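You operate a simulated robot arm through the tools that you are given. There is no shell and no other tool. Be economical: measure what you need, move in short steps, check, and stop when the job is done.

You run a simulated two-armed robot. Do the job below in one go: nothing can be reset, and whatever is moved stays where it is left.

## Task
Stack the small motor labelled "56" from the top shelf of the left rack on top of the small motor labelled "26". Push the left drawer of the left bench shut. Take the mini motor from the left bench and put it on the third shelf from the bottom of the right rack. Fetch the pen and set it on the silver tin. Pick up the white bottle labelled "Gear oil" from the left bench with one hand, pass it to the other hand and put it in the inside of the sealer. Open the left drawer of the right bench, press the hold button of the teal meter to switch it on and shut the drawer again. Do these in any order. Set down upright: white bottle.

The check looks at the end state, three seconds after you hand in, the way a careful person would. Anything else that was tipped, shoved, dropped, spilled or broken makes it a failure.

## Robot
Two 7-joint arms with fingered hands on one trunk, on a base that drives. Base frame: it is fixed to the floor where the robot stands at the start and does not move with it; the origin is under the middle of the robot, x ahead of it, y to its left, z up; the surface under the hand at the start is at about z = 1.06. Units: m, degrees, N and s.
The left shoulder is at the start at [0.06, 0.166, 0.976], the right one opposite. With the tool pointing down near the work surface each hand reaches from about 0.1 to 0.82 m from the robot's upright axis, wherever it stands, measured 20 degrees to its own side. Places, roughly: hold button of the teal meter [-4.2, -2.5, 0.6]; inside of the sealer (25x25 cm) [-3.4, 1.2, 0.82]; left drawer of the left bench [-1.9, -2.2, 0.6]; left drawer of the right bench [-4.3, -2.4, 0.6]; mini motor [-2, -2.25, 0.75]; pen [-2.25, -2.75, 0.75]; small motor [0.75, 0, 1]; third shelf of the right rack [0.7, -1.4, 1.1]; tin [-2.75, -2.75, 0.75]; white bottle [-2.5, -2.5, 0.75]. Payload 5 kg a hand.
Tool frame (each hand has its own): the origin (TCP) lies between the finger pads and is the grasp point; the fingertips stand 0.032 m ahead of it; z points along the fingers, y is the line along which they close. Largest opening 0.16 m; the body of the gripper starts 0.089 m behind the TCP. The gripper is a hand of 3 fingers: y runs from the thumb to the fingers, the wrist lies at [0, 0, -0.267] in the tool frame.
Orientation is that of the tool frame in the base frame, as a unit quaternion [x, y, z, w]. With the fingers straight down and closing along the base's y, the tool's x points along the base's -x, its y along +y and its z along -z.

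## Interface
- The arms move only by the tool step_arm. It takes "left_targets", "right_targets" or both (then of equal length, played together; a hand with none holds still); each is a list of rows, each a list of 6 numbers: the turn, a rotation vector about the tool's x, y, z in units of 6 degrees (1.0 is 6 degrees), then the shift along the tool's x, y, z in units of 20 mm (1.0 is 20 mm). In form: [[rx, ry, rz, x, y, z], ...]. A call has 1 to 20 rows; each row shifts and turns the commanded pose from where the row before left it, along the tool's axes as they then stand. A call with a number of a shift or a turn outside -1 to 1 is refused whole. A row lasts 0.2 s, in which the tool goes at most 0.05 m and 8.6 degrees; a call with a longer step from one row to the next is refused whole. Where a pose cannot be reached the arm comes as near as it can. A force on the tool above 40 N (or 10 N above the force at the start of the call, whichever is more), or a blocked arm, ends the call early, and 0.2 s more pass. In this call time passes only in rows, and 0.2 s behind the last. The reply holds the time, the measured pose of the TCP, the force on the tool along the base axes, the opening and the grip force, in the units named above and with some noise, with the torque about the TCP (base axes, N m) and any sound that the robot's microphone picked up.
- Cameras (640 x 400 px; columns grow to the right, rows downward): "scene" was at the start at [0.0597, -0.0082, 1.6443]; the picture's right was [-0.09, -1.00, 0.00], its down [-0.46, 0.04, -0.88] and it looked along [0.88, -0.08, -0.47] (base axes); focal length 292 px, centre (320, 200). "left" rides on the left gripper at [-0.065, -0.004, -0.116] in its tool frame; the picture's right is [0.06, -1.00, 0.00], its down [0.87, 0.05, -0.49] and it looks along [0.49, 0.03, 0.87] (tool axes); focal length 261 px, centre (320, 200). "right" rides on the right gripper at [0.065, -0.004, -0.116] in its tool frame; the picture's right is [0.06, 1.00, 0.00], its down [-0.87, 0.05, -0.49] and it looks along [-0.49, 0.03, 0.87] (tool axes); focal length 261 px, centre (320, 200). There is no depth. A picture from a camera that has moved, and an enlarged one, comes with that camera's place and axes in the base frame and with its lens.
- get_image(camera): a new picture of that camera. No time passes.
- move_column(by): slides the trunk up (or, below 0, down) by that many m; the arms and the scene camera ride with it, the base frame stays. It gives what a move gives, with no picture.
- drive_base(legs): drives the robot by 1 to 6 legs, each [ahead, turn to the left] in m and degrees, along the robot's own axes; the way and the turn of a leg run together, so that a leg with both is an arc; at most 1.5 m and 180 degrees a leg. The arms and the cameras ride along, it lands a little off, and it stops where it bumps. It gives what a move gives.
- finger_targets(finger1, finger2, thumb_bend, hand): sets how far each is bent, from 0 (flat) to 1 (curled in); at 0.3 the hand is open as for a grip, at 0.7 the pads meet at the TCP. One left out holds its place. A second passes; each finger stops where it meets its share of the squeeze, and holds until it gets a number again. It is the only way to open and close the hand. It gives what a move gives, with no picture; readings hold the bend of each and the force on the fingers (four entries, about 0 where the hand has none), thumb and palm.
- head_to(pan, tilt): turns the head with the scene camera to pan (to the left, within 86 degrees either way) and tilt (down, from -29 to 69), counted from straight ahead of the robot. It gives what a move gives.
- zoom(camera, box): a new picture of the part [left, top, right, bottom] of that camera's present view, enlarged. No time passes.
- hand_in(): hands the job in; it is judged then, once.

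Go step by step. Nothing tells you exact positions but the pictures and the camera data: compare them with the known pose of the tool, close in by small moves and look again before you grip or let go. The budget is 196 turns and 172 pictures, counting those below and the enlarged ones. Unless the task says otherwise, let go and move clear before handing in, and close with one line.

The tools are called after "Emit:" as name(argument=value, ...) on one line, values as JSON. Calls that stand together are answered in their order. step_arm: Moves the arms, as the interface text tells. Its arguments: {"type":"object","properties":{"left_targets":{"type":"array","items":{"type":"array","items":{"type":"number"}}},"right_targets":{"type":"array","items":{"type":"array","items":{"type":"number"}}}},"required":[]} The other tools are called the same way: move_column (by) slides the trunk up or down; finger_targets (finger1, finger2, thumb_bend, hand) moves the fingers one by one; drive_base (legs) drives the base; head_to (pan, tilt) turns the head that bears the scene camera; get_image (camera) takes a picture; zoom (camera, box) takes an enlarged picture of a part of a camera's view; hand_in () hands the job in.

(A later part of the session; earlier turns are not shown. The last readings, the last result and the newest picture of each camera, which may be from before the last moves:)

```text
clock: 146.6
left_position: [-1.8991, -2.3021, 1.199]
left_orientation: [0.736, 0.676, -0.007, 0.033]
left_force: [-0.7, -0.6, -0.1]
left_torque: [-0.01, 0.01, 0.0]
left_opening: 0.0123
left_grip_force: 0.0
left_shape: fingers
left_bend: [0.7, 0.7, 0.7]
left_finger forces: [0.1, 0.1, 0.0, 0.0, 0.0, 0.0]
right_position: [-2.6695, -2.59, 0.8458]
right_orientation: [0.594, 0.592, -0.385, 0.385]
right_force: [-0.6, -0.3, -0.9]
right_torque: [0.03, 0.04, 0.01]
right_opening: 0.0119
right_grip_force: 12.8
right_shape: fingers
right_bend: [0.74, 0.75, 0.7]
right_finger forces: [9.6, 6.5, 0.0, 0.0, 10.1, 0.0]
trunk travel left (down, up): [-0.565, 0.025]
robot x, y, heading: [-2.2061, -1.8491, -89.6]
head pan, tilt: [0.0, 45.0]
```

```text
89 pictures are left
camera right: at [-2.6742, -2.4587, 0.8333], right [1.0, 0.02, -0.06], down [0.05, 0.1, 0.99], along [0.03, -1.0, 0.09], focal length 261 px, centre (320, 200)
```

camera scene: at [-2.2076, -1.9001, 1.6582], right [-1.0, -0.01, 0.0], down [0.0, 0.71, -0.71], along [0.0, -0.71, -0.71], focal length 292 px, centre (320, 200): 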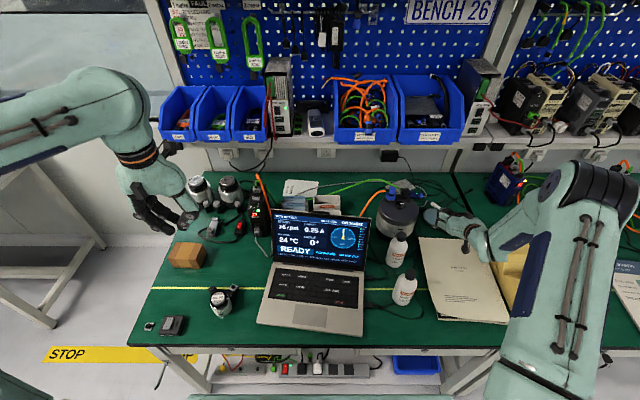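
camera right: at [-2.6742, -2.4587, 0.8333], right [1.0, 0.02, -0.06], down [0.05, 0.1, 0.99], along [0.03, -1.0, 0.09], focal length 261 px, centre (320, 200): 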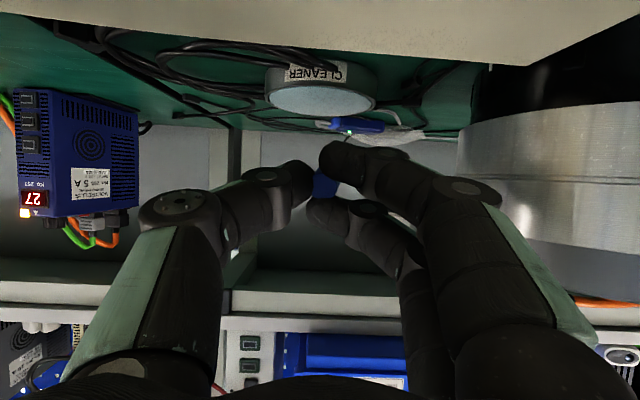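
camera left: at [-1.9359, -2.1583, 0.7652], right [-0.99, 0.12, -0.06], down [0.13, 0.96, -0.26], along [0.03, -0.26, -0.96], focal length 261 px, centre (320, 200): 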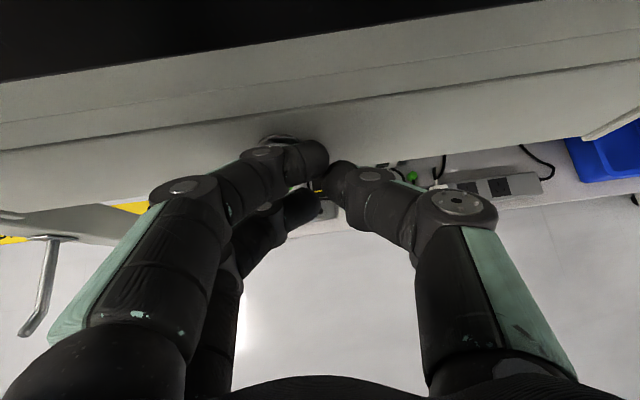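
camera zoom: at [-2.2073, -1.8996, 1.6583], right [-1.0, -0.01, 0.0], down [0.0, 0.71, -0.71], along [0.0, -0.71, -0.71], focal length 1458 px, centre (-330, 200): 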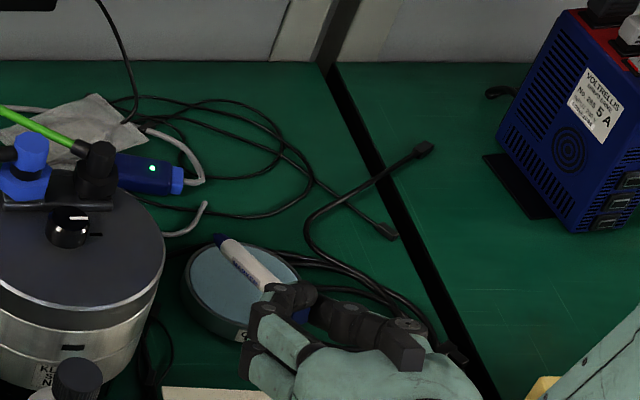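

The log book's top is at z≈0.775, so I must keep the hand camera above it. I'll pitch back 6°, relax the grip a little and lower slowly, letting the pen pivot flat on the tin.

Emit:
finger_targets(hand="right", finger1=0.73, finger2=0.74, thumb_bend=0.71)

Emit:
step_arm(right_targets=[[0, 1, 0, 0, 0, 0], [0, 0, 0, 0.35, 0, 0.2], [0, 0, 0, 0.35, 0, 0.2], [0, 0, 0, 0.35, 0, 0.2]])

Emit:
zoom(camera="scene", box=[400, 160, 500, 240])

Emit:
get_image(camera="right")

```text
clock: 147.6
left_position: [-1.899, -2.3013, 1.1983]
left_orientation: [0.736, 0.676, -0.007, 0.033]
left_force: [-0.3, -0.1, -0.2]
left_torque: [-0.02, 0.0, -0.02]
left_opening: 0.0123
left_grip_force: 0.1
left_shape: fingers
left_bend: [0.7, 0.7, 0.7]
left_finger forces: [0.1, 0.1, 0.1, 0.0, 0.0, 0.0]
right_position: [-2.6688, -2.5907, 0.8441]
right_orientation: [0.593, 0.593, -0.385, 0.385]
right_force: [-0.6, -0.2, -0.1]
right_torque: [-0.03, 0.03, 0.01]
right_opening: 0.0134
right_grip_force: 8.9
right_shape: fingers
right_bend: [0.72, 0.74, 0.69]
right_finger forces: [7.5, 6.1, 0.0, 0.1, 4.6, 0.0]
trunk travel left (down, up): [-0.565, 0.025]
robot x, y, heading: [-2.2043, -1.8477, -89.6]
head pan, tilt: [0.0, 45.0]
```

```text
clock: 148.6
left_position: [-1.899, -2.301, 1.2006]
left_orientation: [0.736, 0.676, -0.007, 0.032]
left_force: [0.1, -1.0, -0.5]
left_torque: [0.01, -0.03, -0.02]
left_opening: 0.0123
left_grip_force: 0.1
left_shape: fingers
left_bend: [0.7, 0.7, 0.7]
left_finger forces: [0.0, 0.0, 0.0, 0.0, 0.0, 0.0]
right_position: [-2.6697, -2.5915, 0.8198]
right_orientation: [0.613, 0.612, -0.353, 0.354]
right_force: [1.3, 0.1, -0.1]
right_torque: [-0.03, -0.01, 0.01]
right_opening: 0.0135
right_grip_force: 9.1
right_shape: fingers
right_bend: [0.72, 0.74, 0.69]
right_finger forces: [6.5, 6.6, 0.0, 0.1, 4.6, 0.0]
trunk travel left (down, up): [-0.565, 0.025]
robot x, y, heading: [-2.206, -1.8508, -89.6]
head pan, tilt: [0.0, 45.0]
```

```text
5.00 times, centred on (450, 200) of scene
camera zoom: at [-2.2078, -1.8997, 1.6582], right [-1.0, 0.0, 0.0], down [0.0, 0.71, -0.71], along [0.0, -0.71, -0.71], focal length 1458 px, centre (-330, 200)
```

zoom: 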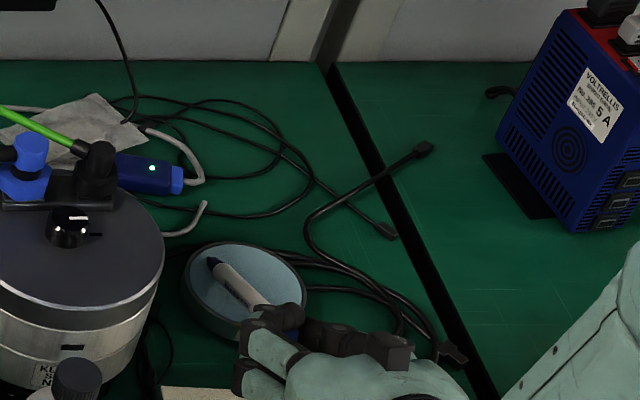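

```text
87 pictures are left
camera right: at [-2.6747, -2.4591, 0.8221], right [1.0, 0.03, -0.05], down [0.05, -0.01, 1.0], along [0.03, -1.0, -0.01], focal length 261 px, centre (320, 200)
```

right: 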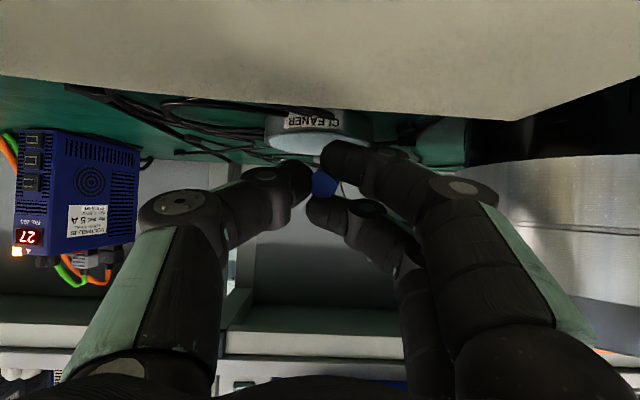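

The pen tip is near the tin's surface; pen centre is ~1–2 cm short. Shifting a little forward/right and lowering another centimetre.

Emit:
step_arm(right_targets=[[0, 0, 0, -0.375, -0.45, 0.65], [0, 0, 0, 0.25, 0, 0.15], [0, 0, 0, 0.25, 0, 0.15]])

Emit:
zoom(camera="scene", box=[400, 160, 500, 240])

Emit:
get_image(camera="right")

```text
clock: 149.4
left_position: [-1.8997, -2.3023, 1.1997]
left_orientation: [0.736, 0.676, -0.007, 0.032]
left_force: [-0.2, -0.4, 0.7]
left_torque: [-0.06, -0.03, -0.01]
left_opening: 0.012
left_grip_force: 0.2
left_shape: fingers
left_bend: [0.7, 0.7, 0.7]
left_finger forces: [0.0, 0.0, 0.0, 0.0, 0.0, 0.1]
right_position: [-2.679, -2.6079, 0.808]
right_orientation: [0.613, 0.612, -0.353, 0.354]
right_force: [0.5, 1.4, 1.9]
right_torque: [-0.18, -0.04, -0.01]
right_opening: 0.0141
right_grip_force: 12.0
right_shape: fingers
right_bend: [0.72, 0.74, 0.69]
right_finger forces: [8.1, 11.4, 0.0, 0.0, 4.8, 0.0]
trunk travel left (down, up): [-0.565, 0.025]
robot x, y, heading: [-2.2007, -1.8475, -89.7]
head pan, tilt: [0.0, 45.0]
```

```text
5.00 times, centred on (450, 200) of scene
camera zoom: at [-2.2075, -1.8995, 1.6582], right [-1.0, -0.01, 0.0], down [0.0, 0.71, -0.71], along [0.0, -0.71, -0.71], focal length 1458 px, centre (-330, 200)
```

zoom: 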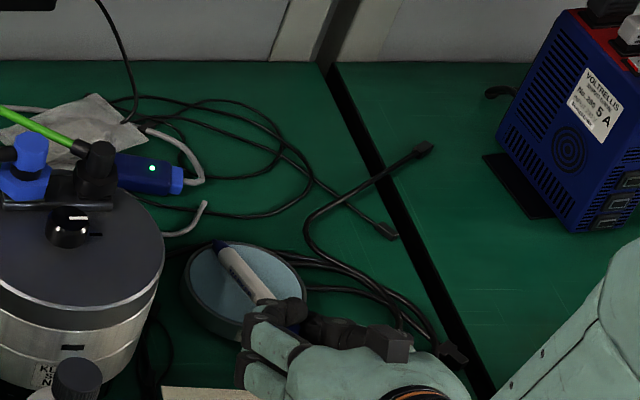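

```text
85 pictures are left
camera right: at [-2.6835, -2.4746, 0.811], right [1.0, 0.03, -0.05], down [0.05, -0.01, 1.0], along [0.03, -1.0, -0.01], focal length 261 px, centre (320, 200)
```

right: 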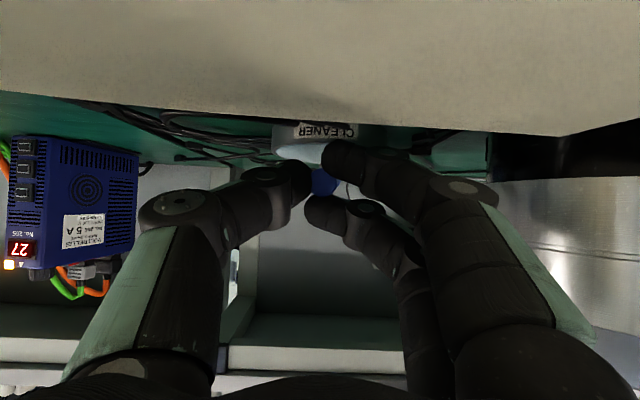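

The pen's front rests on the tin with light force and its cap is ~1 cm above. Releasing gently.

Emit:
finger_targets(hand="right", finger1=0.65, finger2=0.65, thumb_bend=0.63)

Emit:
zoom(camera="scene", box=[400, 160, 500, 240])

Emit:
zoom(camera="right", box=[230, 80, 430, 240])

```text
clock: 150.4
left_position: [-1.8974, -2.3025, 1.1996]
left_orientation: [0.736, 0.676, -0.007, 0.032]
left_force: [-1.2, -0.6, -0.4]
left_torque: [-0.01, -0.01, 0.02]
left_opening: 0.0122
left_grip_force: 0.0
left_shape: fingers
left_bend: [0.7, 0.7, 0.7]
left_finger forces: [0.0, 0.0, 0.0, 0.1, 0.1, 0.0]
right_position: [-2.6789, -2.608, 0.8081]
right_orientation: [0.612, 0.612, -0.353, 0.355]
right_force: [-0.2, -0.1, 0.9]
right_torque: [-0.05, -0.03, -0.01]
right_opening: 0.0358
right_grip_force: 4.9
right_shape: fingers
right_bend: [0.63, 0.67, 0.63]
right_finger forces: [4.4, 4.4, 0.0, 0.0, 0.1, 0.1]
trunk travel left (down, up): [-0.565, 0.025]
robot x, y, heading: [-2.2048, -1.8516, -89.7]
head pan, tilt: [0.0, 45.0]
```

```text
5.00 times, centred on (450, 200) of scene
camera zoom: at [-2.2074, -1.8995, 1.6582], right [-1.0, -0.01, 0.0], down [0.0, 0.71, -0.71], along [0.0, -0.71, -0.71], focal length 1458 px, centre (-330, 200)
```

zoom: 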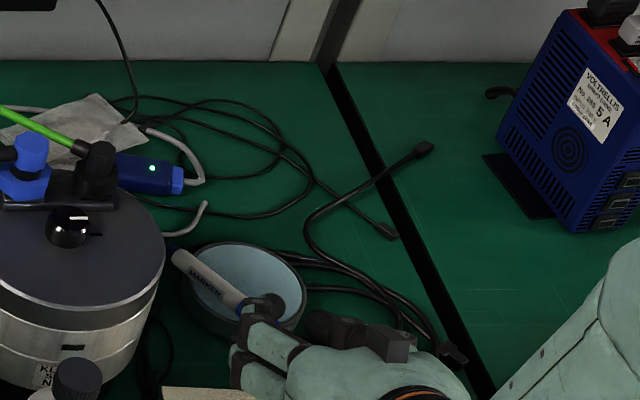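

```text
2.50 times, centred on (330, 160) of right
camera zoom: at [-2.6832, -2.4746, 0.811], right [1.0, 0.03, -0.05], down [0.05, -0.01, 1.0], along [0.03, -1.0, -0.01], focal length 652 px, centre (295, 300)
```

zoom: 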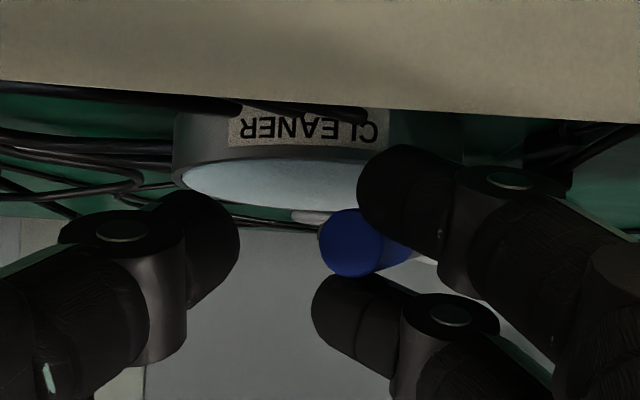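

The pen got wedged between the two fingers and swung toward +x. I'll first shift the hand −x so the pen lies over the tin's middle, then free it by opening finger 1 alone.

Emit:
step_arm(right_targets=[[0, 0, 0, -0.1, -0.55, -0.05], [0, 0, 0, -0.1, -0.55, 0.2]])

Emit:
finger_targets(hand="right", finger1=0.59, finger2=0.67, thumb_bend=0.55)

Emit:
zoom(camera="scene", box=[400, 160, 500, 240])

Emit:
zoom(camera="right", box=[230, 80, 430, 240])

```text
clock: 151.0
left_position: [-1.8987, -2.3018, 1.199]
left_orientation: [0.736, 0.676, -0.007, 0.033]
left_force: [-0.4, -0.4, -0.1]
left_torque: [-0.02, -0.02, 0.02]
left_opening: 0.0122
left_grip_force: 0.3
left_shape: fingers
left_bend: [0.7, 0.7, 0.7]
left_finger forces: [0.0, 0.0, 0.1, 0.0, 0.0, 0.0]
right_position: [-2.6999, -2.6118, 0.8094]
right_orientation: [0.613, 0.612, -0.353, 0.354]
right_force: [0.4, 0.4, 0.1]
right_torque: [-0.04, 0.01, 0.0]
right_opening: 0.0348
right_grip_force: 2.0
right_shape: fingers
right_bend: [0.64, 0.66, 0.63]
right_finger forces: [2.5, 2.5, 0.1, 0.0, 0.0, 0.1]
trunk travel left (down, up): [-0.565, 0.025]
robot x, y, heading: [-2.2071, -1.8482, -89.6]
head pan, tilt: [0.0, 45.0]
```

```text
clock: 152.0
left_position: [-1.8995, -2.303, 1.1989]
left_orientation: [0.736, 0.676, -0.007, 0.032]
left_force: [0.0, -0.3, -0.3]
left_torque: [-0.01, 0.02, -0.03]
left_opening: 0.0122
left_grip_force: 0.2
left_shape: fingers
left_bend: [0.7, 0.7, 0.7]
left_finger forces: [0.1, 0.1, 0.0, 0.1, 0.1, 0.1]
right_position: [-2.6997, -2.6135, 0.811]
right_orientation: [0.613, 0.612, -0.353, 0.353]
right_force: [-0.8, -0.1, 0.1]
right_torque: [-0.02, 0.01, -0.02]
right_opening: 0.0582
right_grip_force: 0.1
right_shape: fingers
right_bend: [0.59, 0.67, 0.55]
right_finger forces: [0.1, 0.0, 0.1, 0.1, 0.0, 0.0]
trunk travel left (down, up): [-0.565, 0.025]
robot x, y, heading: [-2.202, -1.8495, -89.7]
head pan, tilt: [0.0, 45.0]
```

```text
5.00 times, centred on (450, 200) of scene
camera zoom: at [-2.2074, -1.8996, 1.6582], right [-1.0, -0.01, 0.0], down [0.0, 0.71, -0.71], along [0.0, -0.71, -0.71], focal length 1458 px, centre (-330, 200)
```

zoom: 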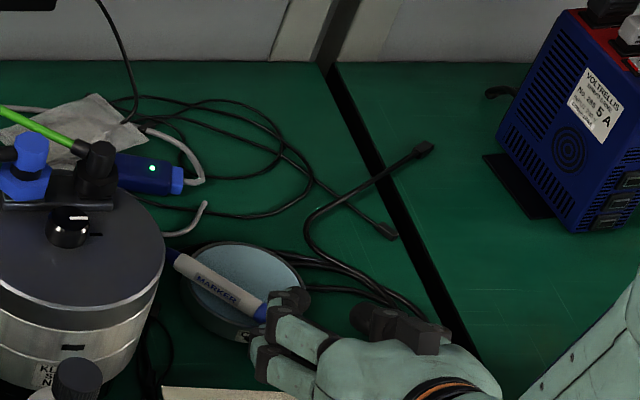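

```text
2.50 times, centred on (330, 160) of right
camera zoom: at [-2.7049, -2.4801, 0.8126], right [1.0, 0.03, -0.05], down [0.05, -0.01, 1.0], along [0.03, -1.0, -0.01], focal length 652 px, centre (295, 300)
```

zoom: 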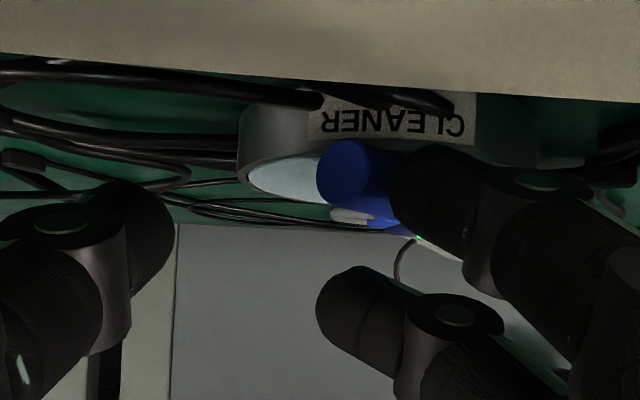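

The pen now lies free on the tin. Withdrawing the hand backward and up, away from the pen.

Emit:
step_arm(right_targets=[[0, 0, 0, 0.1, 0, -0.4], [0, 0, 0, 0, 0, -0.5], [0, 0, 0, 0, 0, -0.8], [0, 0, 0, 0, 0, -1], [0, 0, 0, 0, 0, -1], [0, 0, 0, 0, 0, -1], [0, 0, 0, -0.5, 0, -1], [0, 0, 0, -0.5, 0, -1], [0, 0, 0, -0.5, 0, -1], [0, 0, 0, -0.5, 0, -1]])

Emit:
zoom(camera="scene", box=[390, 160, 510, 250])

Emit:
get_image(camera="right")

```text
clock: 154.2
left_position: [-1.8986, -2.3004, 1.1984]
left_orientation: [0.736, 0.676, -0.007, 0.033]
left_force: [-0.2, 0.3, -0.5]
left_torque: [-0.03, -0.04, -0.02]
left_opening: 0.0123
left_grip_force: 0.0
left_shape: fingers
left_bend: [0.7, 0.7, 0.7]
left_finger forces: [0.0, 0.0, 0.1, 0.0, 0.0, 0.0]
right_position: [-2.6999, -2.4783, 0.9295]
right_orientation: [0.612, 0.613, -0.352, 0.354]
right_force: [0.7, 0.2, 0.5]
right_torque: [0.0, 0.01, 0.02]
right_opening: 0.0587
right_grip_force: 0.0
right_shape: fingers
right_bend: [0.59, 0.67, 0.55]
right_finger forces: [0.1, 0.0, 0.0, 0.0, 0.0, 0.1]
trunk travel left (down, up): [-0.565, 0.025]
robot x, y, heading: [-2.2069, -1.8475, -89.7]
head pan, tilt: [0.0, 45.0]
```

```text
4.44 times, centred on (450, 205) of scene
camera zoom: at [-2.2072, -1.899, 1.6582], right [-1.0, -0.01, 0.0], down [0.0, 0.71, -0.71], along [0.0, -0.71, -0.71], focal length 1296 px, centre (-258, 178)
```

zoom: 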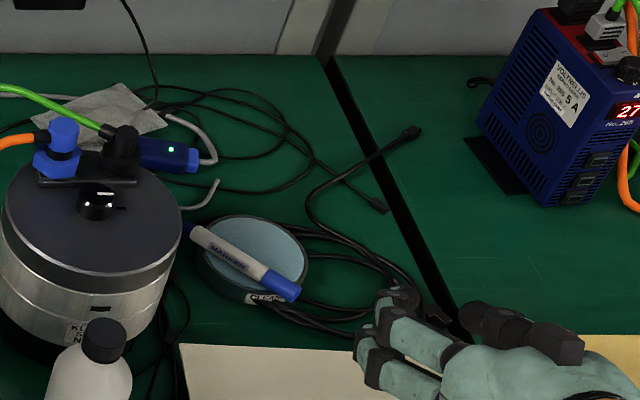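

```text
79 pictures are left
camera right: at [-2.7052, -2.3457, 0.9314], right [1.0, 0.03, -0.05], down [0.05, -0.01, 1.0], along [0.03, -1.0, -0.01], focal length 261 px, centre (320, 200)
```

right: 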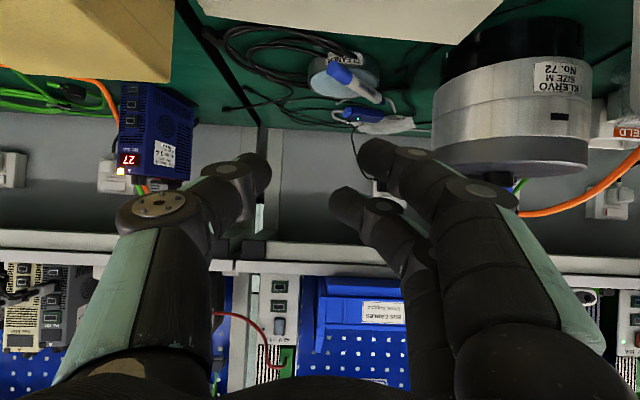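

The pen lies securely across the tin. Next the meter at the right bench; I'll pull the right arm back upright and back the base out to look along the benches.

Emit:
step_arm(right_targets=[[0, 0, 0, 0.4, 0, -1], [0, 0, 0, 0.4, 0, -1], [0, 0, 0, 0.4, 0, -1], [0, 0, 0, 0.4, 0, -1], [0, 0, 0, 0.4, 0, -1], [0, 0, 0, 0.4, 0, -1], [0, 0, 0, 0.4, 0, -1], [0, 0, 0, 0.4, 0, -1], [0, 0, 0, 0.4, 0, -1], [0, 1, 0, 0, 0, 0], [0, 1, 0, 0, 0, 0], [0, 1, 0, 0, 0, 0], [0, 1, 0, 0, 0, 0], [0, 1, 0, 0, 0, 0], [0, 1, 0, 0, 0, 0], [0, 1, 0, 0, 0, 0], [0, 1, 0, 0, 0, 0], [0, 1, 0, 0, 0, 0], [0, 1, 0, 0, 0, 0]])

Emit:
drive_base(legs=[[-0.65, 0]])

Emit:
head_to(pan=-55, tilt=20)

Emit:
get_image(camera="scene")

```text
clock: 158.2
left_position: [-1.8991, -2.3023, 1.1994]
left_orientation: [0.736, 0.676, -0.007, 0.032]
left_force: [-0.5, 0.2, -0.4]
left_torque: [0.0, 0.0, -0.01]
left_opening: 0.0122
left_grip_force: 0.0
left_shape: fingers
left_bend: [0.7, 0.7, 0.7]
left_finger forces: [0.0, 0.0, 0.1, 0.0, 0.0, 0.0]
right_position: [-2.7012, -2.2883, 0.9566]
right_orientation: [0.707, 0.707, 0.0, -0.001]
right_force: [0.4, 1.2, 0.4]
right_torque: [-0.02, -0.01, 0.0]
right_opening: 0.059
right_grip_force: 0.1
right_shape: fingers
right_bend: [0.59, 0.67, 0.55]
right_finger forces: [0.0, 0.0, 0.1, 0.0, 0.1, 0.0]
trunk travel left (down, up): [-0.565, 0.025]
robot x, y, heading: [-2.2042, -1.8498, -89.8]
head pan, tilt: [0.0, 45.0]
```

```text
clock: 161.9
left_position: [-1.9041, -1.6519, 1.2001]
left_orientation: [0.738, 0.674, -0.007, 0.034]
left_force: [0.4, -0.8, 0.4]
left_torque: [-0.04, 0.01, -0.02]
left_opening: 0.012
left_grip_force: 0.1
left_shape: fingers
left_bend: [0.7, 0.7, 0.7]
left_finger forces: [0.0, 0.0, 0.0, 0.0, 0.1, 0.0]
right_position: [-2.7037, -1.633, 0.959]
right_orientation: [0.71, 0.704, 0.001, 0.001]
right_force: [0.2, 1.2, 0.7]
right_torque: [-0.05, -0.01, -0.01]
right_opening: 0.0588
right_grip_force: 0.1
right_shape: fingers
right_bend: [0.59, 0.67, 0.55]
right_finger forces: [0.1, 0.1, 0.1, 0.0, 0.0, 0.1]
trunk travel left (down, up): [-0.565, 0.025]
robot x, y, heading: [-2.2084, -1.2014, -90.2]
head pan, tilt: [0.0, 45.0]
```

```text
clock: 163.1
left_position: [-1.9024, -1.6532, 1.1992]
left_orientation: [0.738, 0.674, -0.006, 0.031]
left_force: [0.3, 0.2, -0.3]
left_torque: [-0.02, 0.01, 0.01]
left_opening: 0.0122
left_grip_force: 0.0
left_shape: fingers
left_bend: [0.7, 0.7, 0.7]
left_finger forces: [0.0, 0.0, 0.0, 0.0, 0.1, 0.0]
right_position: [-2.7043, -1.6338, 0.959]
right_orientation: [0.709, 0.705, 0.0, 0.001]
right_force: [-0.7, 0.4, 0.4]
right_torque: [-0.02, -0.01, 0.03]
right_opening: 0.0588
right_grip_force: 0.0
right_shape: fingers
right_bend: [0.59, 0.67, 0.55]
right_finger forces: [0.0, 0.1, 0.0, 0.1, 0.0, 0.0]
trunk travel left (down, up): [-0.565, 0.025]
robot x, y, heading: [-2.2104, -1.1949, -90.3]
head pan, tilt: [-55.0, 20.0]
```

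```text
78 pictures are left
camera scene: at [-2.2851, -1.2201, 1.6969], right [-0.57, 0.82, 0.0], down [0.28, 0.2, -0.94], along [-0.77, -0.54, -0.34], focal length 292 px, centre (320, 200)
```

scene: 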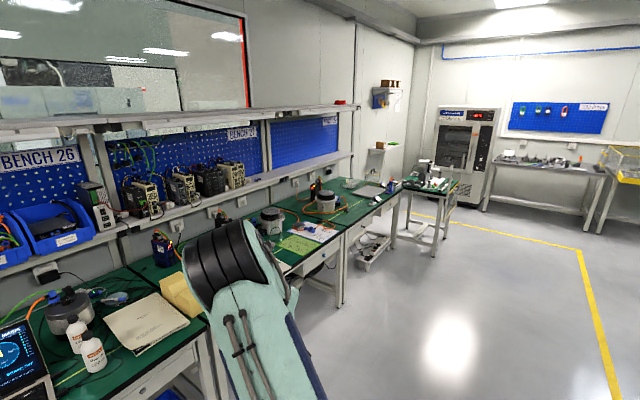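

The right bench is the third one along the wall. Driving west along the benches and turning to face it.

Emit:
drive_base(legs=[[0, -89.7], [1.5, 0], [0.5, 0], [0, 90]])

Emit:
head_to(pan=0, tilt=38)

Emit:
get_image(camera="scene")

```text
clock: 180.9
left_position: [-3.8671, -1.6301, 1.1999]
left_orientation: [0.737, 0.675, -0.007, 0.033]
left_force: [0.0, 0.8, 0.7]
left_torque: [-0.01, -0.01, 0.0]
left_opening: 0.0123
left_grip_force: 0.2
left_shape: fingers
left_bend: [0.7, 0.7, 0.7]
left_finger forces: [0.0, 0.0, 0.0, 0.0, 0.0, 0.1]
right_position: [-4.6675, -1.6133, 0.9591]
right_orientation: [0.709, 0.705, 0.001, 0.001]
right_force: [0.7, 0.3, -0.1]
right_torque: [0.01, -0.01, 0.01]
right_opening: 0.059
right_grip_force: 0.1
right_shape: fingers
right_bend: [0.59, 0.67, 0.55]
right_finger forces: [0.0, 0.1, 0.0, 0.0, 0.1, 0.0]
trunk travel left (down, up): [-0.565, 0.025]
robot x, y, heading: [-4.1716, -1.1766, -90.0]
head pan, tilt: [-55.0, 20.0]
```

```text
clock: 182.1
left_position: [-3.8662, -1.632, 1.1994]
left_orientation: [0.737, 0.675, -0.007, 0.033]
left_force: [0.8, 0.9, -0.1]
left_torque: [0.01, 0.02, 0.01]
left_opening: 0.0121
left_grip_force: 0.1
left_shape: fingers
left_bend: [0.7, 0.7, 0.7]
left_finger forces: [0.0, 0.1, 0.0, 0.0, 0.0, 0.0]
right_position: [-4.6685, -1.6137, 0.9581]
right_orientation: [0.709, 0.705, 0.001, 0.0]
right_force: [-0.2, -0.4, 0.5]
right_torque: [-0.02, -0.03, -0.01]
right_opening: 0.0589
right_grip_force: 0.2
right_shape: fingers
right_bend: [0.59, 0.67, 0.55]
right_finger forces: [0.0, 0.0, 0.0, 0.0, 0.0, 0.0]
trunk travel left (down, up): [-0.565, 0.025]
robot x, y, heading: [-4.1717, -1.1777, -89.9]
head pan, tilt: [0.0, 38.0]
```

```text
77 pictures are left
camera scene: at [-4.1729, -1.2323, 1.6685], right [-1.0, 0.0, 0.0], down [0.0, 0.62, -0.79], along [0.0, -0.79, -0.62], focal length 292 px, centre (320, 200)
```

scene: 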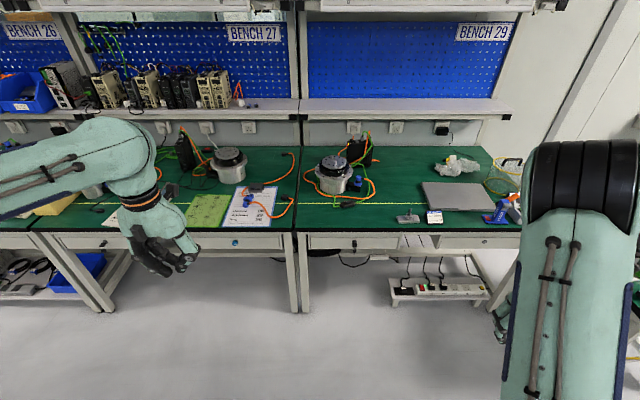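

Emit:
zoom(camera="scene", box=[290, 200, 430, 280])

```text
4.57 times, centred on (360, 240) of scene
camera zoom: at [-4.1729, -1.2323, 1.6685], right [-1.0, 0.0, 0.0], down [0.0, 0.62, -0.79], along [0.0, -0.79, -0.62], focal length 1333 px, centre (137, 17)
```

zoom: 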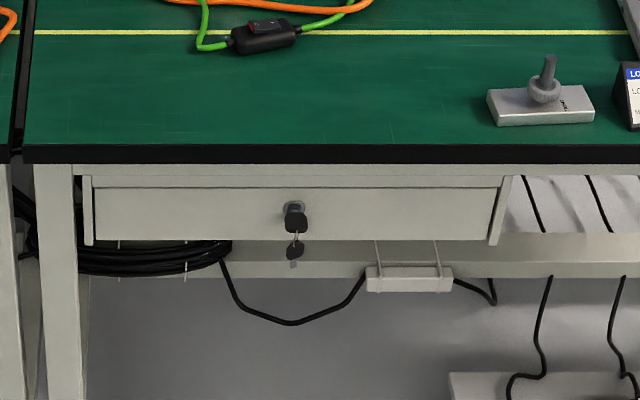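

The drawer has a lock with a key in it at about (−4.336, −2.19, 0.65); I'll pull it open by the key with the right hand. Lowering the trunk and bringing the right hand in front of it.

Emit:
move_column(by=-0.27)

Emit:
finger_targets(hand="right", finger1=0.54, finger2=0.54, thumb_bend=0.54)

Emit:
step_arm(right_targets=[[0, 0, 0, -0.75, 1, 0], [0, 0, 0, -0.75, 1, 0], [0, 0, 0, -0.75, 1, 0], [0, 0, 0, -0.75, 1, 0], [0, 0, 0, -0.75, 1, 0], [0, 0, 0, -0.75, 1, 0], [0, 0, 0, -0.75, 1, 0], [0, 0, 0, -0.75, 1, 0], [0, 0, 0, -0.75, 1, 0], [0, 0, 0, -0.75, 1, 0], [0, 0, 0, -0.75, 1, 0], [0, 0, 0, -0.75, 1, 0], [0, 0, 0, -0.75, 1, 0], [0, 0, 0, -0.75, 1, 0], [0, 0, 0, -0.75, 1, 0], [0, 0, 0, -0.75, 1, 0], [0, 0, 0, -0.75, 0.6, 0]])

Emit:
step_arm(right_targets=[[0, -1, 0, 0, 0, 0], [0, -1, 0, 0, 0, 0], [0, -1, 0, 0, 0, 0], [0, -1, 0, 0, 0, 0], [0, -1, 0, 0, 0, 0], [0, -1, 0, 0, 0, 0], [0, -1, 0, 0, 0, 0], [0, -1, 0, 0, 0, 0], [0, -1, 0, 0, 0, 0], [0, -1, 0, 0, 0, 0], [0, -1, 0, 0, 0, 0], [0, -1, 0, 0, 0, 0], [0, -1, 0, 0, 0, 0]])

Emit:
get_image(camera="right")

Emit:
get_image(camera="scene")

```text
clock: 184.9
left_position: [-3.8675, -1.6318, 0.9289]
left_orientation: [0.738, 0.674, -0.007, 0.033]
left_force: [-0.6, -0.3, 0.5]
left_torque: [0.01, 0.0, -0.03]
left_opening: 0.0121
left_grip_force: 0.1
left_shape: fingers
left_bend: [0.7, 0.7, 0.7]
left_finger forces: [0.0, 0.1, 0.0, 0.0, 0.0, 0.0]
right_position: [-4.6673, -1.6138, 0.6886]
right_orientation: [0.709, 0.706, 0.0, 0.001]
right_force: [-0.2, 0.2, 0.1]
right_torque: [-0.03, 0.0, 0.0]
right_opening: 0.0588
right_grip_force: 0.1
right_shape: fingers
right_bend: [0.59, 0.67, 0.55]
right_finger forces: [0.0, 0.0, 0.1, 0.1, 0.0, 0.0]
trunk travel left (down, up): [-0.295, 0.295]
robot x, y, heading: [-4.17, -1.1749, -90.1]
head pan, tilt: [0.0, 38.0]
```

```text
clock: 185.9
left_position: [-3.8671, -1.6327, 0.9304]
left_orientation: [0.738, 0.674, -0.006, 0.032]
left_force: [-0.2, -0.3, 0.0]
left_torque: [0.01, -0.02, -0.02]
left_opening: 0.0123
left_grip_force: 0.1
left_shape: fingers
left_bend: [0.7, 0.7, 0.7]
left_finger forces: [0.0, 0.0, 0.1, 0.0, 0.0, 0.0]
right_position: [-4.6671, -1.6125, 0.689]
right_orientation: [0.709, 0.705, 0.001, 0.001]
right_force: [0.1, -0.4, -0.1]
right_torque: [0.01, 0.0, 0.01]
right_opening: 0.0705
right_grip_force: 0.1
right_shape: fingers
right_bend: [0.54, 0.54, 0.54]
right_finger forces: [0.1, 0.1, 0.0, 0.0, 0.0, 0.1]
trunk travel left (down, up): [-0.295, 0.295]
robot x, y, heading: [-4.1713, -1.1792, -90.1]
head pan, tilt: [0.0, 38.0]
```

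```text
clock: 189.5
left_position: [-3.8671, -1.6315, 0.9291]
left_orientation: [0.738, 0.674, -0.007, 0.032]
left_force: [0.0, -0.9, -0.2]
left_torque: [-0.02, 0.01, 0.0]
left_opening: 0.012
left_grip_force: 0.1
left_shape: fingers
left_bend: [0.7, 0.7, 0.7]
left_finger forces: [0.1, 0.0, 0.0, 0.0, 0.0, 0.0]
right_position: [-4.3379, -1.8689, 0.6895]
right_orientation: [0.709, 0.705, -0.001, 0.001]
right_force: [-0.2, 0.1, 0.7]
right_torque: [-0.01, -0.03, -0.02]
right_opening: 0.0706
right_grip_force: 0.1
right_shape: fingers
right_bend: [0.54, 0.54, 0.54]
right_finger forces: [0.0, 0.0, 0.0, 0.0, 0.0, 0.0]
trunk travel left (down, up): [-0.295, 0.295]
robot x, y, heading: [-4.1714, -1.1742, -90.0]
head pan, tilt: [0.0, 38.0]
```

```text
clock: 192.3
left_position: [-3.8666, -1.6312, 0.9292]
left_orientation: [0.738, 0.674, -0.007, 0.033]
left_force: [0.3, 0.5, 0.1]
left_torque: [0.02, -0.01, -0.03]
left_opening: 0.0121
left_grip_force: 0.1
left_shape: fingers
left_bend: [0.7, 0.7, 0.7]
left_finger forces: [0.0, 0.1, 0.0, 0.0, 0.0, 0.0]
right_position: [-4.3367, -1.8698, 0.6903]
right_orientation: [0.55, 0.548, -0.446, 0.444]
right_force: [0.3, -0.1, 0.4]
right_torque: [0.01, 0.0, 0.0]
right_opening: 0.0705
right_grip_force: 0.1
right_shape: fingers
right_bend: [0.54, 0.54, 0.54]
right_finger forces: [0.0, 0.0, 0.0, 0.1, 0.0, 0.0]
trunk travel left (down, up): [-0.295, 0.295]
robot x, y, heading: [-4.1708, -1.1796, -89.8]
head pan, tilt: [0.0, 38.0]
```

```text
75 pictures are left
camera right: at [-4.341, -1.7438, 0.6504], right [1.0, 0.01, -0.06], down [0.06, 0.3, 0.95], along [0.03, -0.95, 0.3], focal length 261 px, centre (320, 200)
```

right: 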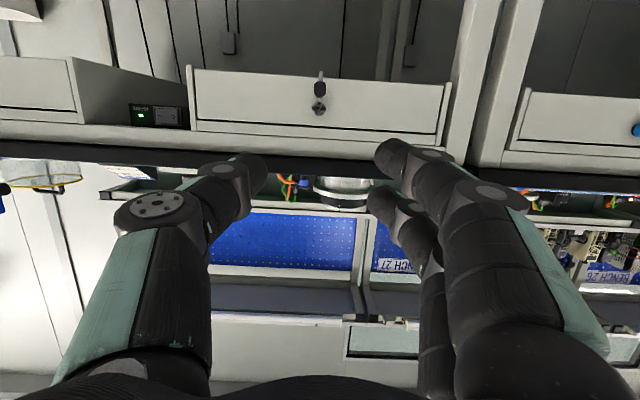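

```text
74 pictures are left
camera scene: at [-4.1727, -1.2323, 1.3985], right [-1.0, 0.0, 0.0], down [0.0, 0.62, -0.79], along [0.0, -0.79, -0.62], focal length 292 px, centre (320, 200)
```

scene: 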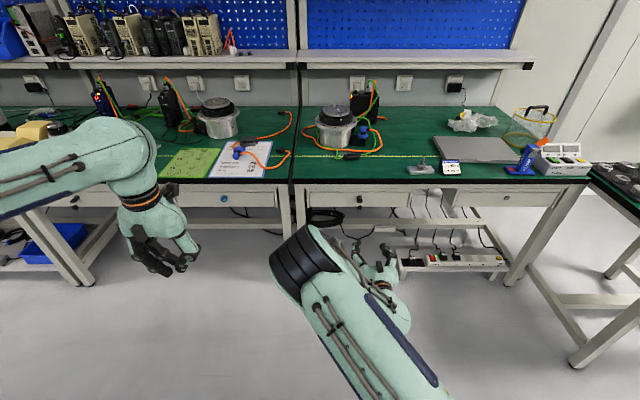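

Emit:
zoom(camera="right", box=[280, 60, 360, 130])

Emit:
zoom(camera="scene", box=[310, 170, 400, 240])

```text
5.71 times, centred on (320, 95) of right
camera zoom: at [-4.341, -1.7438, 0.6504], right [1.0, 0.01, -0.06], down [0.06, 0.3, 0.95], along [0.03, -0.95, 0.3], focal length 1489 px, centre (320, 800)
```

zoom: 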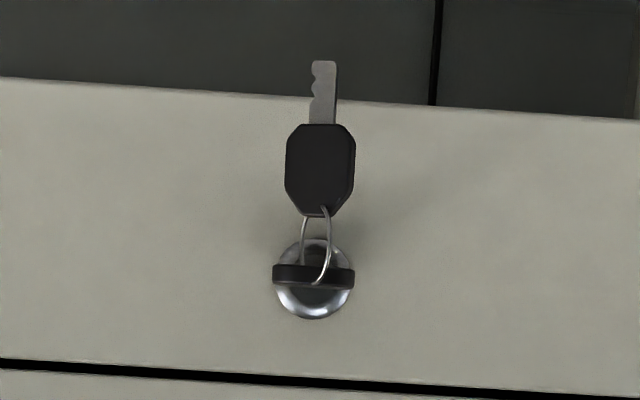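

```text
5.71 times, centred on (355, 205) of scene
camera zoom: at [-4.1727, -1.2323, 1.3985], right [-1.0, 0.0, 0.0], down [0.0, 0.62, -0.79], along [0.0, -0.79, -0.62], focal length 1666 px, centre (120, 171)
```

zoom: 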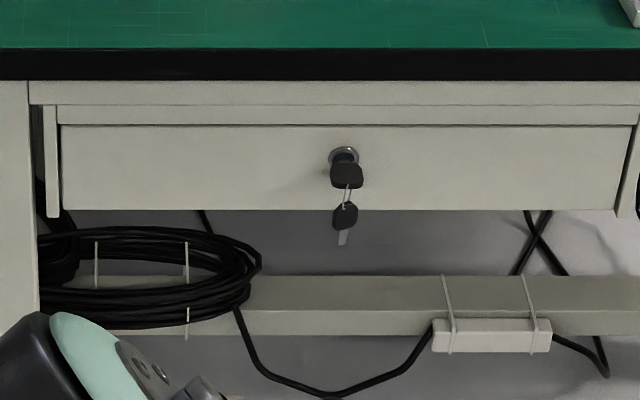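

The inserted key's head is flat/horizontal at about (−4.340, −2.203, 0.635). Moving the right hand straight in toward it, stopping ~8 cm short to check.

Emit:
step_arm(right_targets=[[0, 0, 0, -0.02, -0.01, 0.98], [0, 0, 0, -0.02, -0.01, 0.98], [0, 0, 0, -0.02, -0.01, 0.98], [0, 0, 0, -0.02, -0.01, 0.98], [0, 0, 0, -0.02, -0.01, 0.98], [0, 0, 0, -0.02, -0.01, 0.98], [0, 0, 0, -0.02, -0.01, 0.98], [0, 0, 0, -0.02, -0.01, 0.98], [0, 0, 0, -0.02, -0.01, 0.98], [0, 0, 0, -0.02, -0.01, 0.98], [0, 0, 0, -0.02, -0.01, 0.98], [0, 0, 0, -0.02, -0.01, 0.98]])

Emit:
get_image(camera="right")

```text
clock: 194.9
left_position: [-3.867, -1.6307, 0.9296]
left_orientation: [0.737, 0.675, -0.007, 0.032]
left_force: [0.9, -0.5, 0.2]
left_torque: [-0.03, 0.01, -0.05]
left_opening: 0.0123
left_grip_force: 0.1
left_shape: fingers
left_bend: [0.7, 0.7, 0.7]
left_finger forces: [0.0, 0.0, 0.1, 0.1, 0.1, 0.0]
right_position: [-4.3396, -2.1005, 0.6451]
right_orientation: [0.552, 0.548, -0.445, 0.443]
right_force: [0.7, -0.1, 0.3]
right_torque: [0.01, -0.03, 0.02]
right_opening: 0.0705
right_grip_force: 0.2
right_shape: fingers
right_bend: [0.54, 0.54, 0.54]
right_finger forces: [0.0, 0.0, 0.1, 0.1, 0.0, 0.1]
trunk travel left (down, up): [-0.295, 0.295]
robot x, y, heading: [-4.173, -1.1774, -89.9]
head pan, tilt: [0.0, 38.0]
```

```text
71 pictures are left
camera right: at [-4.3446, -1.9748, 0.6058], right [1.0, 0.01, -0.06], down [0.05, 0.3, 0.95], along [0.02, -0.95, 0.3], focal length 261 px, centre (320, 200)
```

right: 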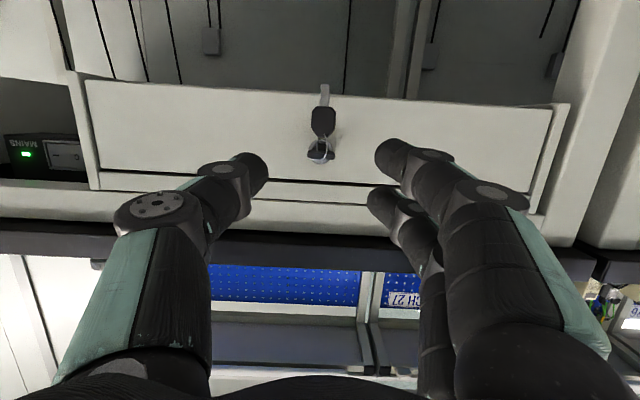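

Aligned. Advancing the last 8 cm to straddle the key head.

Emit:
step_arm(right_targets=[[0, 0, 0, -0.18, 0, 0.85], [0, 0, 0, -0.18, 0, 0.85], [0, 0, 0, -0.18, 0, 0.85], [0, 0, 0, -0.18, 0, 0.85], [0, 0, 0, -0.16, 0, 0.75]])

Emit:
zoom(camera="right", box=[220, 110, 420, 240])

```text
clock: 196.1
left_position: [-3.8664, -1.6302, 0.9303]
left_orientation: [0.738, 0.674, -0.008, 0.034]
left_force: [0.1, -0.2, -1.0]
left_torque: [0.02, 0.02, 0.02]
left_opening: 0.0123
left_grip_force: 0.0
left_shape: fingers
left_bend: [0.7, 0.7, 0.7]
left_finger forces: [0.0, 0.1, 0.0, 0.0, 0.0, 0.0]
right_position: [-4.3398, -2.1849, 0.6461]
right_orientation: [0.551, 0.548, -0.446, 0.444]
right_force: [2.2, 39.3, 4.9]
right_torque: [-0.65, -0.17, 1.72]
right_opening: 0.0707
right_grip_force: 19.2
right_shape: fingers
right_bend: [0.54, 0.6, 0.54]
right_finger forces: [0.1, 38.4, 0.0, 0.1, 0.0, 0.1]
trunk travel left (down, up): [-0.295, 0.295]
robot x, y, heading: [-4.1721, -1.175, -90.1]
head pan, tilt: [0.0, 38.0]
```

```text
3.08 times, centred on (320, 175) of right
camera zoom: at [-4.3441, -2.0574, 0.6064], right [1.0, 0.01, -0.06], down [0.06, 0.3, 0.95], along [0.03, -0.95, 0.3], focal length 802 px, centre (320, 277)
```

zoom: 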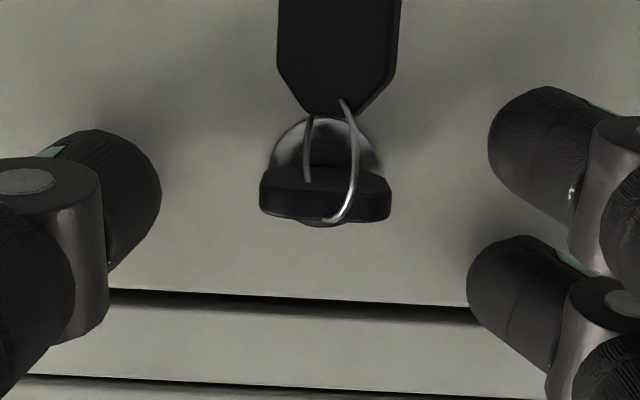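

A finger is pressing the frame above the drawer, so I back off 8 mm, shift up 6 mm so one finger lines up with the key, then close.

Emit:
step_arm(right_targets=[[0, 0, 0, 0.08, 0, -0.4], [0, 0, 0, -0.28, 0, -0.06]])

Emit:
finger_targets(hand="right", finger1=0.72, finger2=0.72, thumb_bend=0.7)

Emit:
zoom(camera="right", box=[220, 110, 420, 240])

```text
clock: 196.7
left_position: [-3.8665, -1.6305, 0.9291]
left_orientation: [0.737, 0.675, -0.007, 0.033]
left_force: [-0.4, -0.3, -0.1]
left_torque: [-0.02, 0.01, -0.01]
left_opening: 0.0125
left_grip_force: 0.1
left_shape: fingers
left_bend: [0.7, 0.7, 0.7]
left_finger forces: [0.0, 0.0, 0.0, 0.0, 0.0, 0.0]
right_position: [-4.3405, -2.1799, 0.6512]
right_orientation: [0.551, 0.548, -0.445, 0.444]
right_force: [-1.0, -0.1, 0.8]
right_torque: [0.01, -0.01, 0.02]
right_opening: 0.0705
right_grip_force: 0.0
right_shape: fingers
right_bend: [0.54, 0.54, 0.54]
right_finger forces: [0.0, 0.0, 0.0, 0.1, 0.1, 0.0]
trunk travel left (down, up): [-0.295, 0.295]
robot x, y, heading: [-4.1718, -1.1776, -90.0]
head pan, tilt: [0.0, 38.0]
```

```text
clock: 197.7
left_position: [-3.8666, -1.6315, 0.9288]
left_orientation: [0.737, 0.675, -0.008, 0.033]
left_force: [0.0, 0.2, -0.9]
left_torque: [0.01, -0.02, 0.04]
left_opening: 0.0123
left_grip_force: 0.0
left_shape: fingers
left_bend: [0.7, 0.7, 0.7]
left_finger forces: [0.1, 0.1, 0.0, 0.1, 0.1, 0.0]
right_position: [-4.3387, -2.1791, 0.6514]
right_orientation: [0.551, 0.548, -0.446, 0.444]
right_force: [5.1, -3.2, 2.2]
right_torque: [-0.06, -0.02, 0.1]
right_opening: 0.0227
right_grip_force: 5.8
right_shape: fingers
right_bend: [0.68, 0.72, 0.69]
right_finger forces: [7.7, 0.0, 0.1, 0.0, 4.8, 0.0]
trunk travel left (down, up): [-0.295, 0.295]
robot x, y, heading: [-4.1743, -1.1737, -90.2]
head pan, tilt: [0.0, 38.0]
```

```text
3.08 times, centred on (320, 175) of right
camera zoom: at [-4.343, -2.0528, 0.6127], right [1.0, 0.01, -0.06], down [0.05, 0.3, 0.95], along [0.03, -0.95, 0.3], focal length 802 px, centre (320, 277)
```

zoom: 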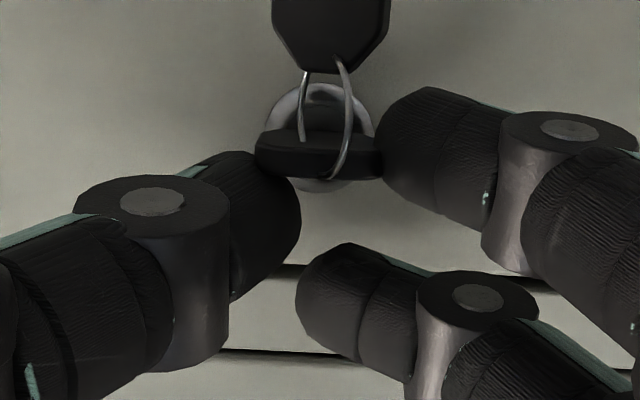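

Thumb and finger 1 hold the key head. Squeezing harder and pulling gently.

Emit:
finger_targets(hand="right", finger1=0.8, thumb_bend=0.78)

Emit:
step_arm(right_targets=[[0, 0, 0, 0.05, 0, -0.24], [0, 0, 0, 0.1, 0, -0.49], [0, 0, 0, 0.1, 0, -0.49]])

Emit:
zoom(camera="right", box=[220, 110, 420, 240])

```text
clock: 198.7
left_position: [-3.8663, -1.6309, 0.9293]
left_orientation: [0.737, 0.675, -0.007, 0.032]
left_force: [0.5, 0.2, -0.5]
left_torque: [-0.01, 0.03, -0.01]
left_opening: 0.0123
left_grip_force: 0.1
left_shape: fingers
left_bend: [0.7, 0.7, 0.7]
left_finger forces: [0.1, 0.0, 0.1, 0.0, 0.1, 0.0]
right_position: [-4.3377, -2.1784, 0.6508]
right_orientation: [0.551, 0.548, -0.446, 0.444]
right_force: [9.2, -1.6, 1.8]
right_torque: [-0.02, -0.16, 0.19]
right_opening: 0.0118
right_grip_force: 4.8
right_shape: fingers
right_bend: [0.67, 0.72, 0.76]
right_finger forces: [9.7, 0.1, 0.1, 0.0, 0.1, 0.1]
trunk travel left (down, up): [-0.295, 0.295]
robot x, y, heading: [-4.1652, -1.1767, -90.1]
head pan, tilt: [0.0, 38.0]
```

```text
clock: 199.5
left_position: [-3.8681, -1.6307, 0.9297]
left_orientation: [0.738, 0.675, -0.007, 0.033]
left_force: [-0.5, 0.0, -1.1]
left_torque: [-0.03, 0.0, -0.04]
left_opening: 0.0122
left_grip_force: 0.0
left_shape: fingers
left_bend: [0.7, 0.7, 0.7]
left_finger forces: [0.0, 0.1, 0.0, 0.1, 0.0, 0.1]
right_position: [-4.3425, -2.1533, 0.651]
right_orientation: [0.553, 0.547, -0.446, 0.443]
right_force: [0.8, 0.7, -0.2]
right_torque: [0.03, 0.01, -0.02]
right_opening: 0.0039
right_grip_force: 0.0
right_shape: fingers
right_bend: [0.71, 0.72, 0.76]
right_finger forces: [0.1, 0.0, 0.0, 0.0, 0.0, 0.0]
trunk travel left (down, up): [-0.295, 0.295]
robot x, y, heading: [-4.1758, -1.1752, -90.1]
head pan, tilt: [0.0, 38.0]
```

```text
3.08 times, centred on (320, 175) of right
camera zoom: at [-4.3463, -2.0261, 0.6122], right [1.0, 0.0, -0.06], down [0.05, 0.3, 0.95], along [0.02, -0.95, 0.3], focal length 802 px, centre (320, 277)
```

zoom: 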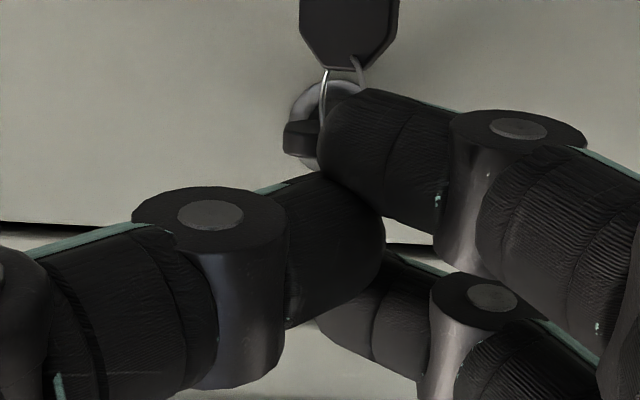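

The grip slipped off the thin edge. I'll open, back off, and roll the hand 90° (thumb above, two fingers below) to pinch the flat of the key.

Emit:
finger_targets(hand="right", finger1=0.58, finger2=0.58, thumb_bend=0.58)

Emit:
step_arm(right_targets=[[0, 0, 0, 0.2, 0, -1], [0, 0, 0, 0.2, 0, -1], [0, 0, 0, 0.2, 0, -1], [0, 0, 0, 0.2, 0, -1], [0, 0, -1, 0, 0, 0], [0, 0, -1, 0, 0, 0], [0, 0, -1, 0, 0, 0], [0, 0, -1, 0, 0, 0], [0, 0, -1, 0, 0, 0], [0, 0, -1, 0, 0, 0], [0, 0, -1, 0, 0, 0], [0, 0, -1, 0, 0, 0], [0, 0, -1, 0, 0, 0], [0, 0, -1, 0, 0, 0], [0, 0, -1, 0, 0, 0], [0, 0, -1, 0, 0, 0], [0, 0, -1, 0, 0, 0], [0, 0, -1, 0, 0, 0], [0, 0, -1, 0, 0, 0]])

Emit:
get_image(camera="right")

```text
clock: 200.5
left_position: [-3.8674, -1.6314, 0.9299]
left_orientation: [0.737, 0.675, -0.006, 0.032]
left_force: [0.7, -1.3, 0.0]
left_torque: [0.02, 0.01, 0.0]
left_opening: 0.0123
left_grip_force: 0.2
left_shape: fingers
left_bend: [0.7, 0.7, 0.7]
left_finger forces: [0.0, 0.1, 0.0, 0.1, 0.0, 0.1]
right_position: [-4.3406, -2.1536, 0.6516]
right_orientation: [0.551, 0.548, -0.446, 0.444]
right_force: [1.1, -0.1, 0.7]
right_torque: [0.0, -0.02, -0.02]
right_opening: 0.0586
right_grip_force: 0.1
right_shape: fingers
right_bend: [0.57, 0.57, 0.57]
right_finger forces: [0.0, 0.0, 0.1, 0.0, 0.0, 0.1]
trunk travel left (down, up): [-0.295, 0.295]
robot x, y, heading: [-4.1701, -1.1788, -90.2]
head pan, tilt: [0.0, 38.0]
```

```text
clock: 204.5
left_position: [-3.8667, -1.6309, 0.9297]
left_orientation: [0.737, 0.675, -0.007, 0.031]
left_force: [1.0, 0.0, -0.4]
left_torque: [0.01, -0.03, 0.0]
left_opening: 0.0123
left_grip_force: 0.2
left_shape: fingers
left_bend: [0.7, 0.7, 0.7]
left_finger forces: [0.0, 0.0, 0.0, 0.0, 0.0, 0.0]
right_position: [-4.3414, -2.0721, 0.6526]
right_orientation: [0.002, 0.777, -0.629, -0.003]
right_force: [0.4, -0.5, 0.5]
right_torque: [-0.01, -0.02, 0.02]
right_opening: 0.0583
right_grip_force: 0.1
right_shape: fingers
right_bend: [0.57, 0.57, 0.57]
right_finger forces: [0.1, 0.0, 0.0, 0.0, 0.0, 0.0]
trunk travel left (down, up): [-0.295, 0.295]
robot x, y, heading: [-4.1722, -1.1785, -90.2]
head pan, tilt: [0.0, 38.0]
```

```text
67 pictures are left
camera right: at [-4.4055, -1.9591, 0.6808], right [-0.06, 0.21, -0.98], down [0.87, 0.49, 0.05], along [0.49, -0.85, -0.21], focal length 261 px, centre (320, 200)
```

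right: 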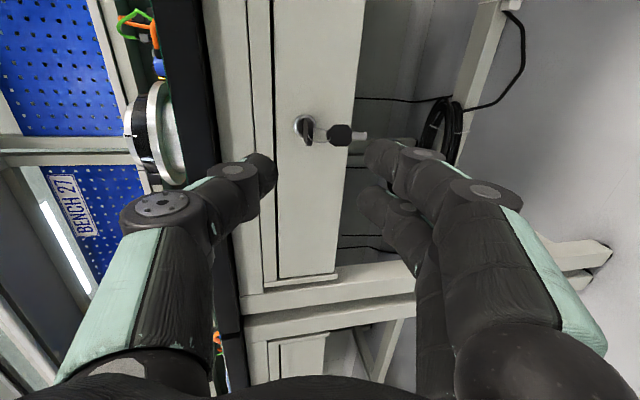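

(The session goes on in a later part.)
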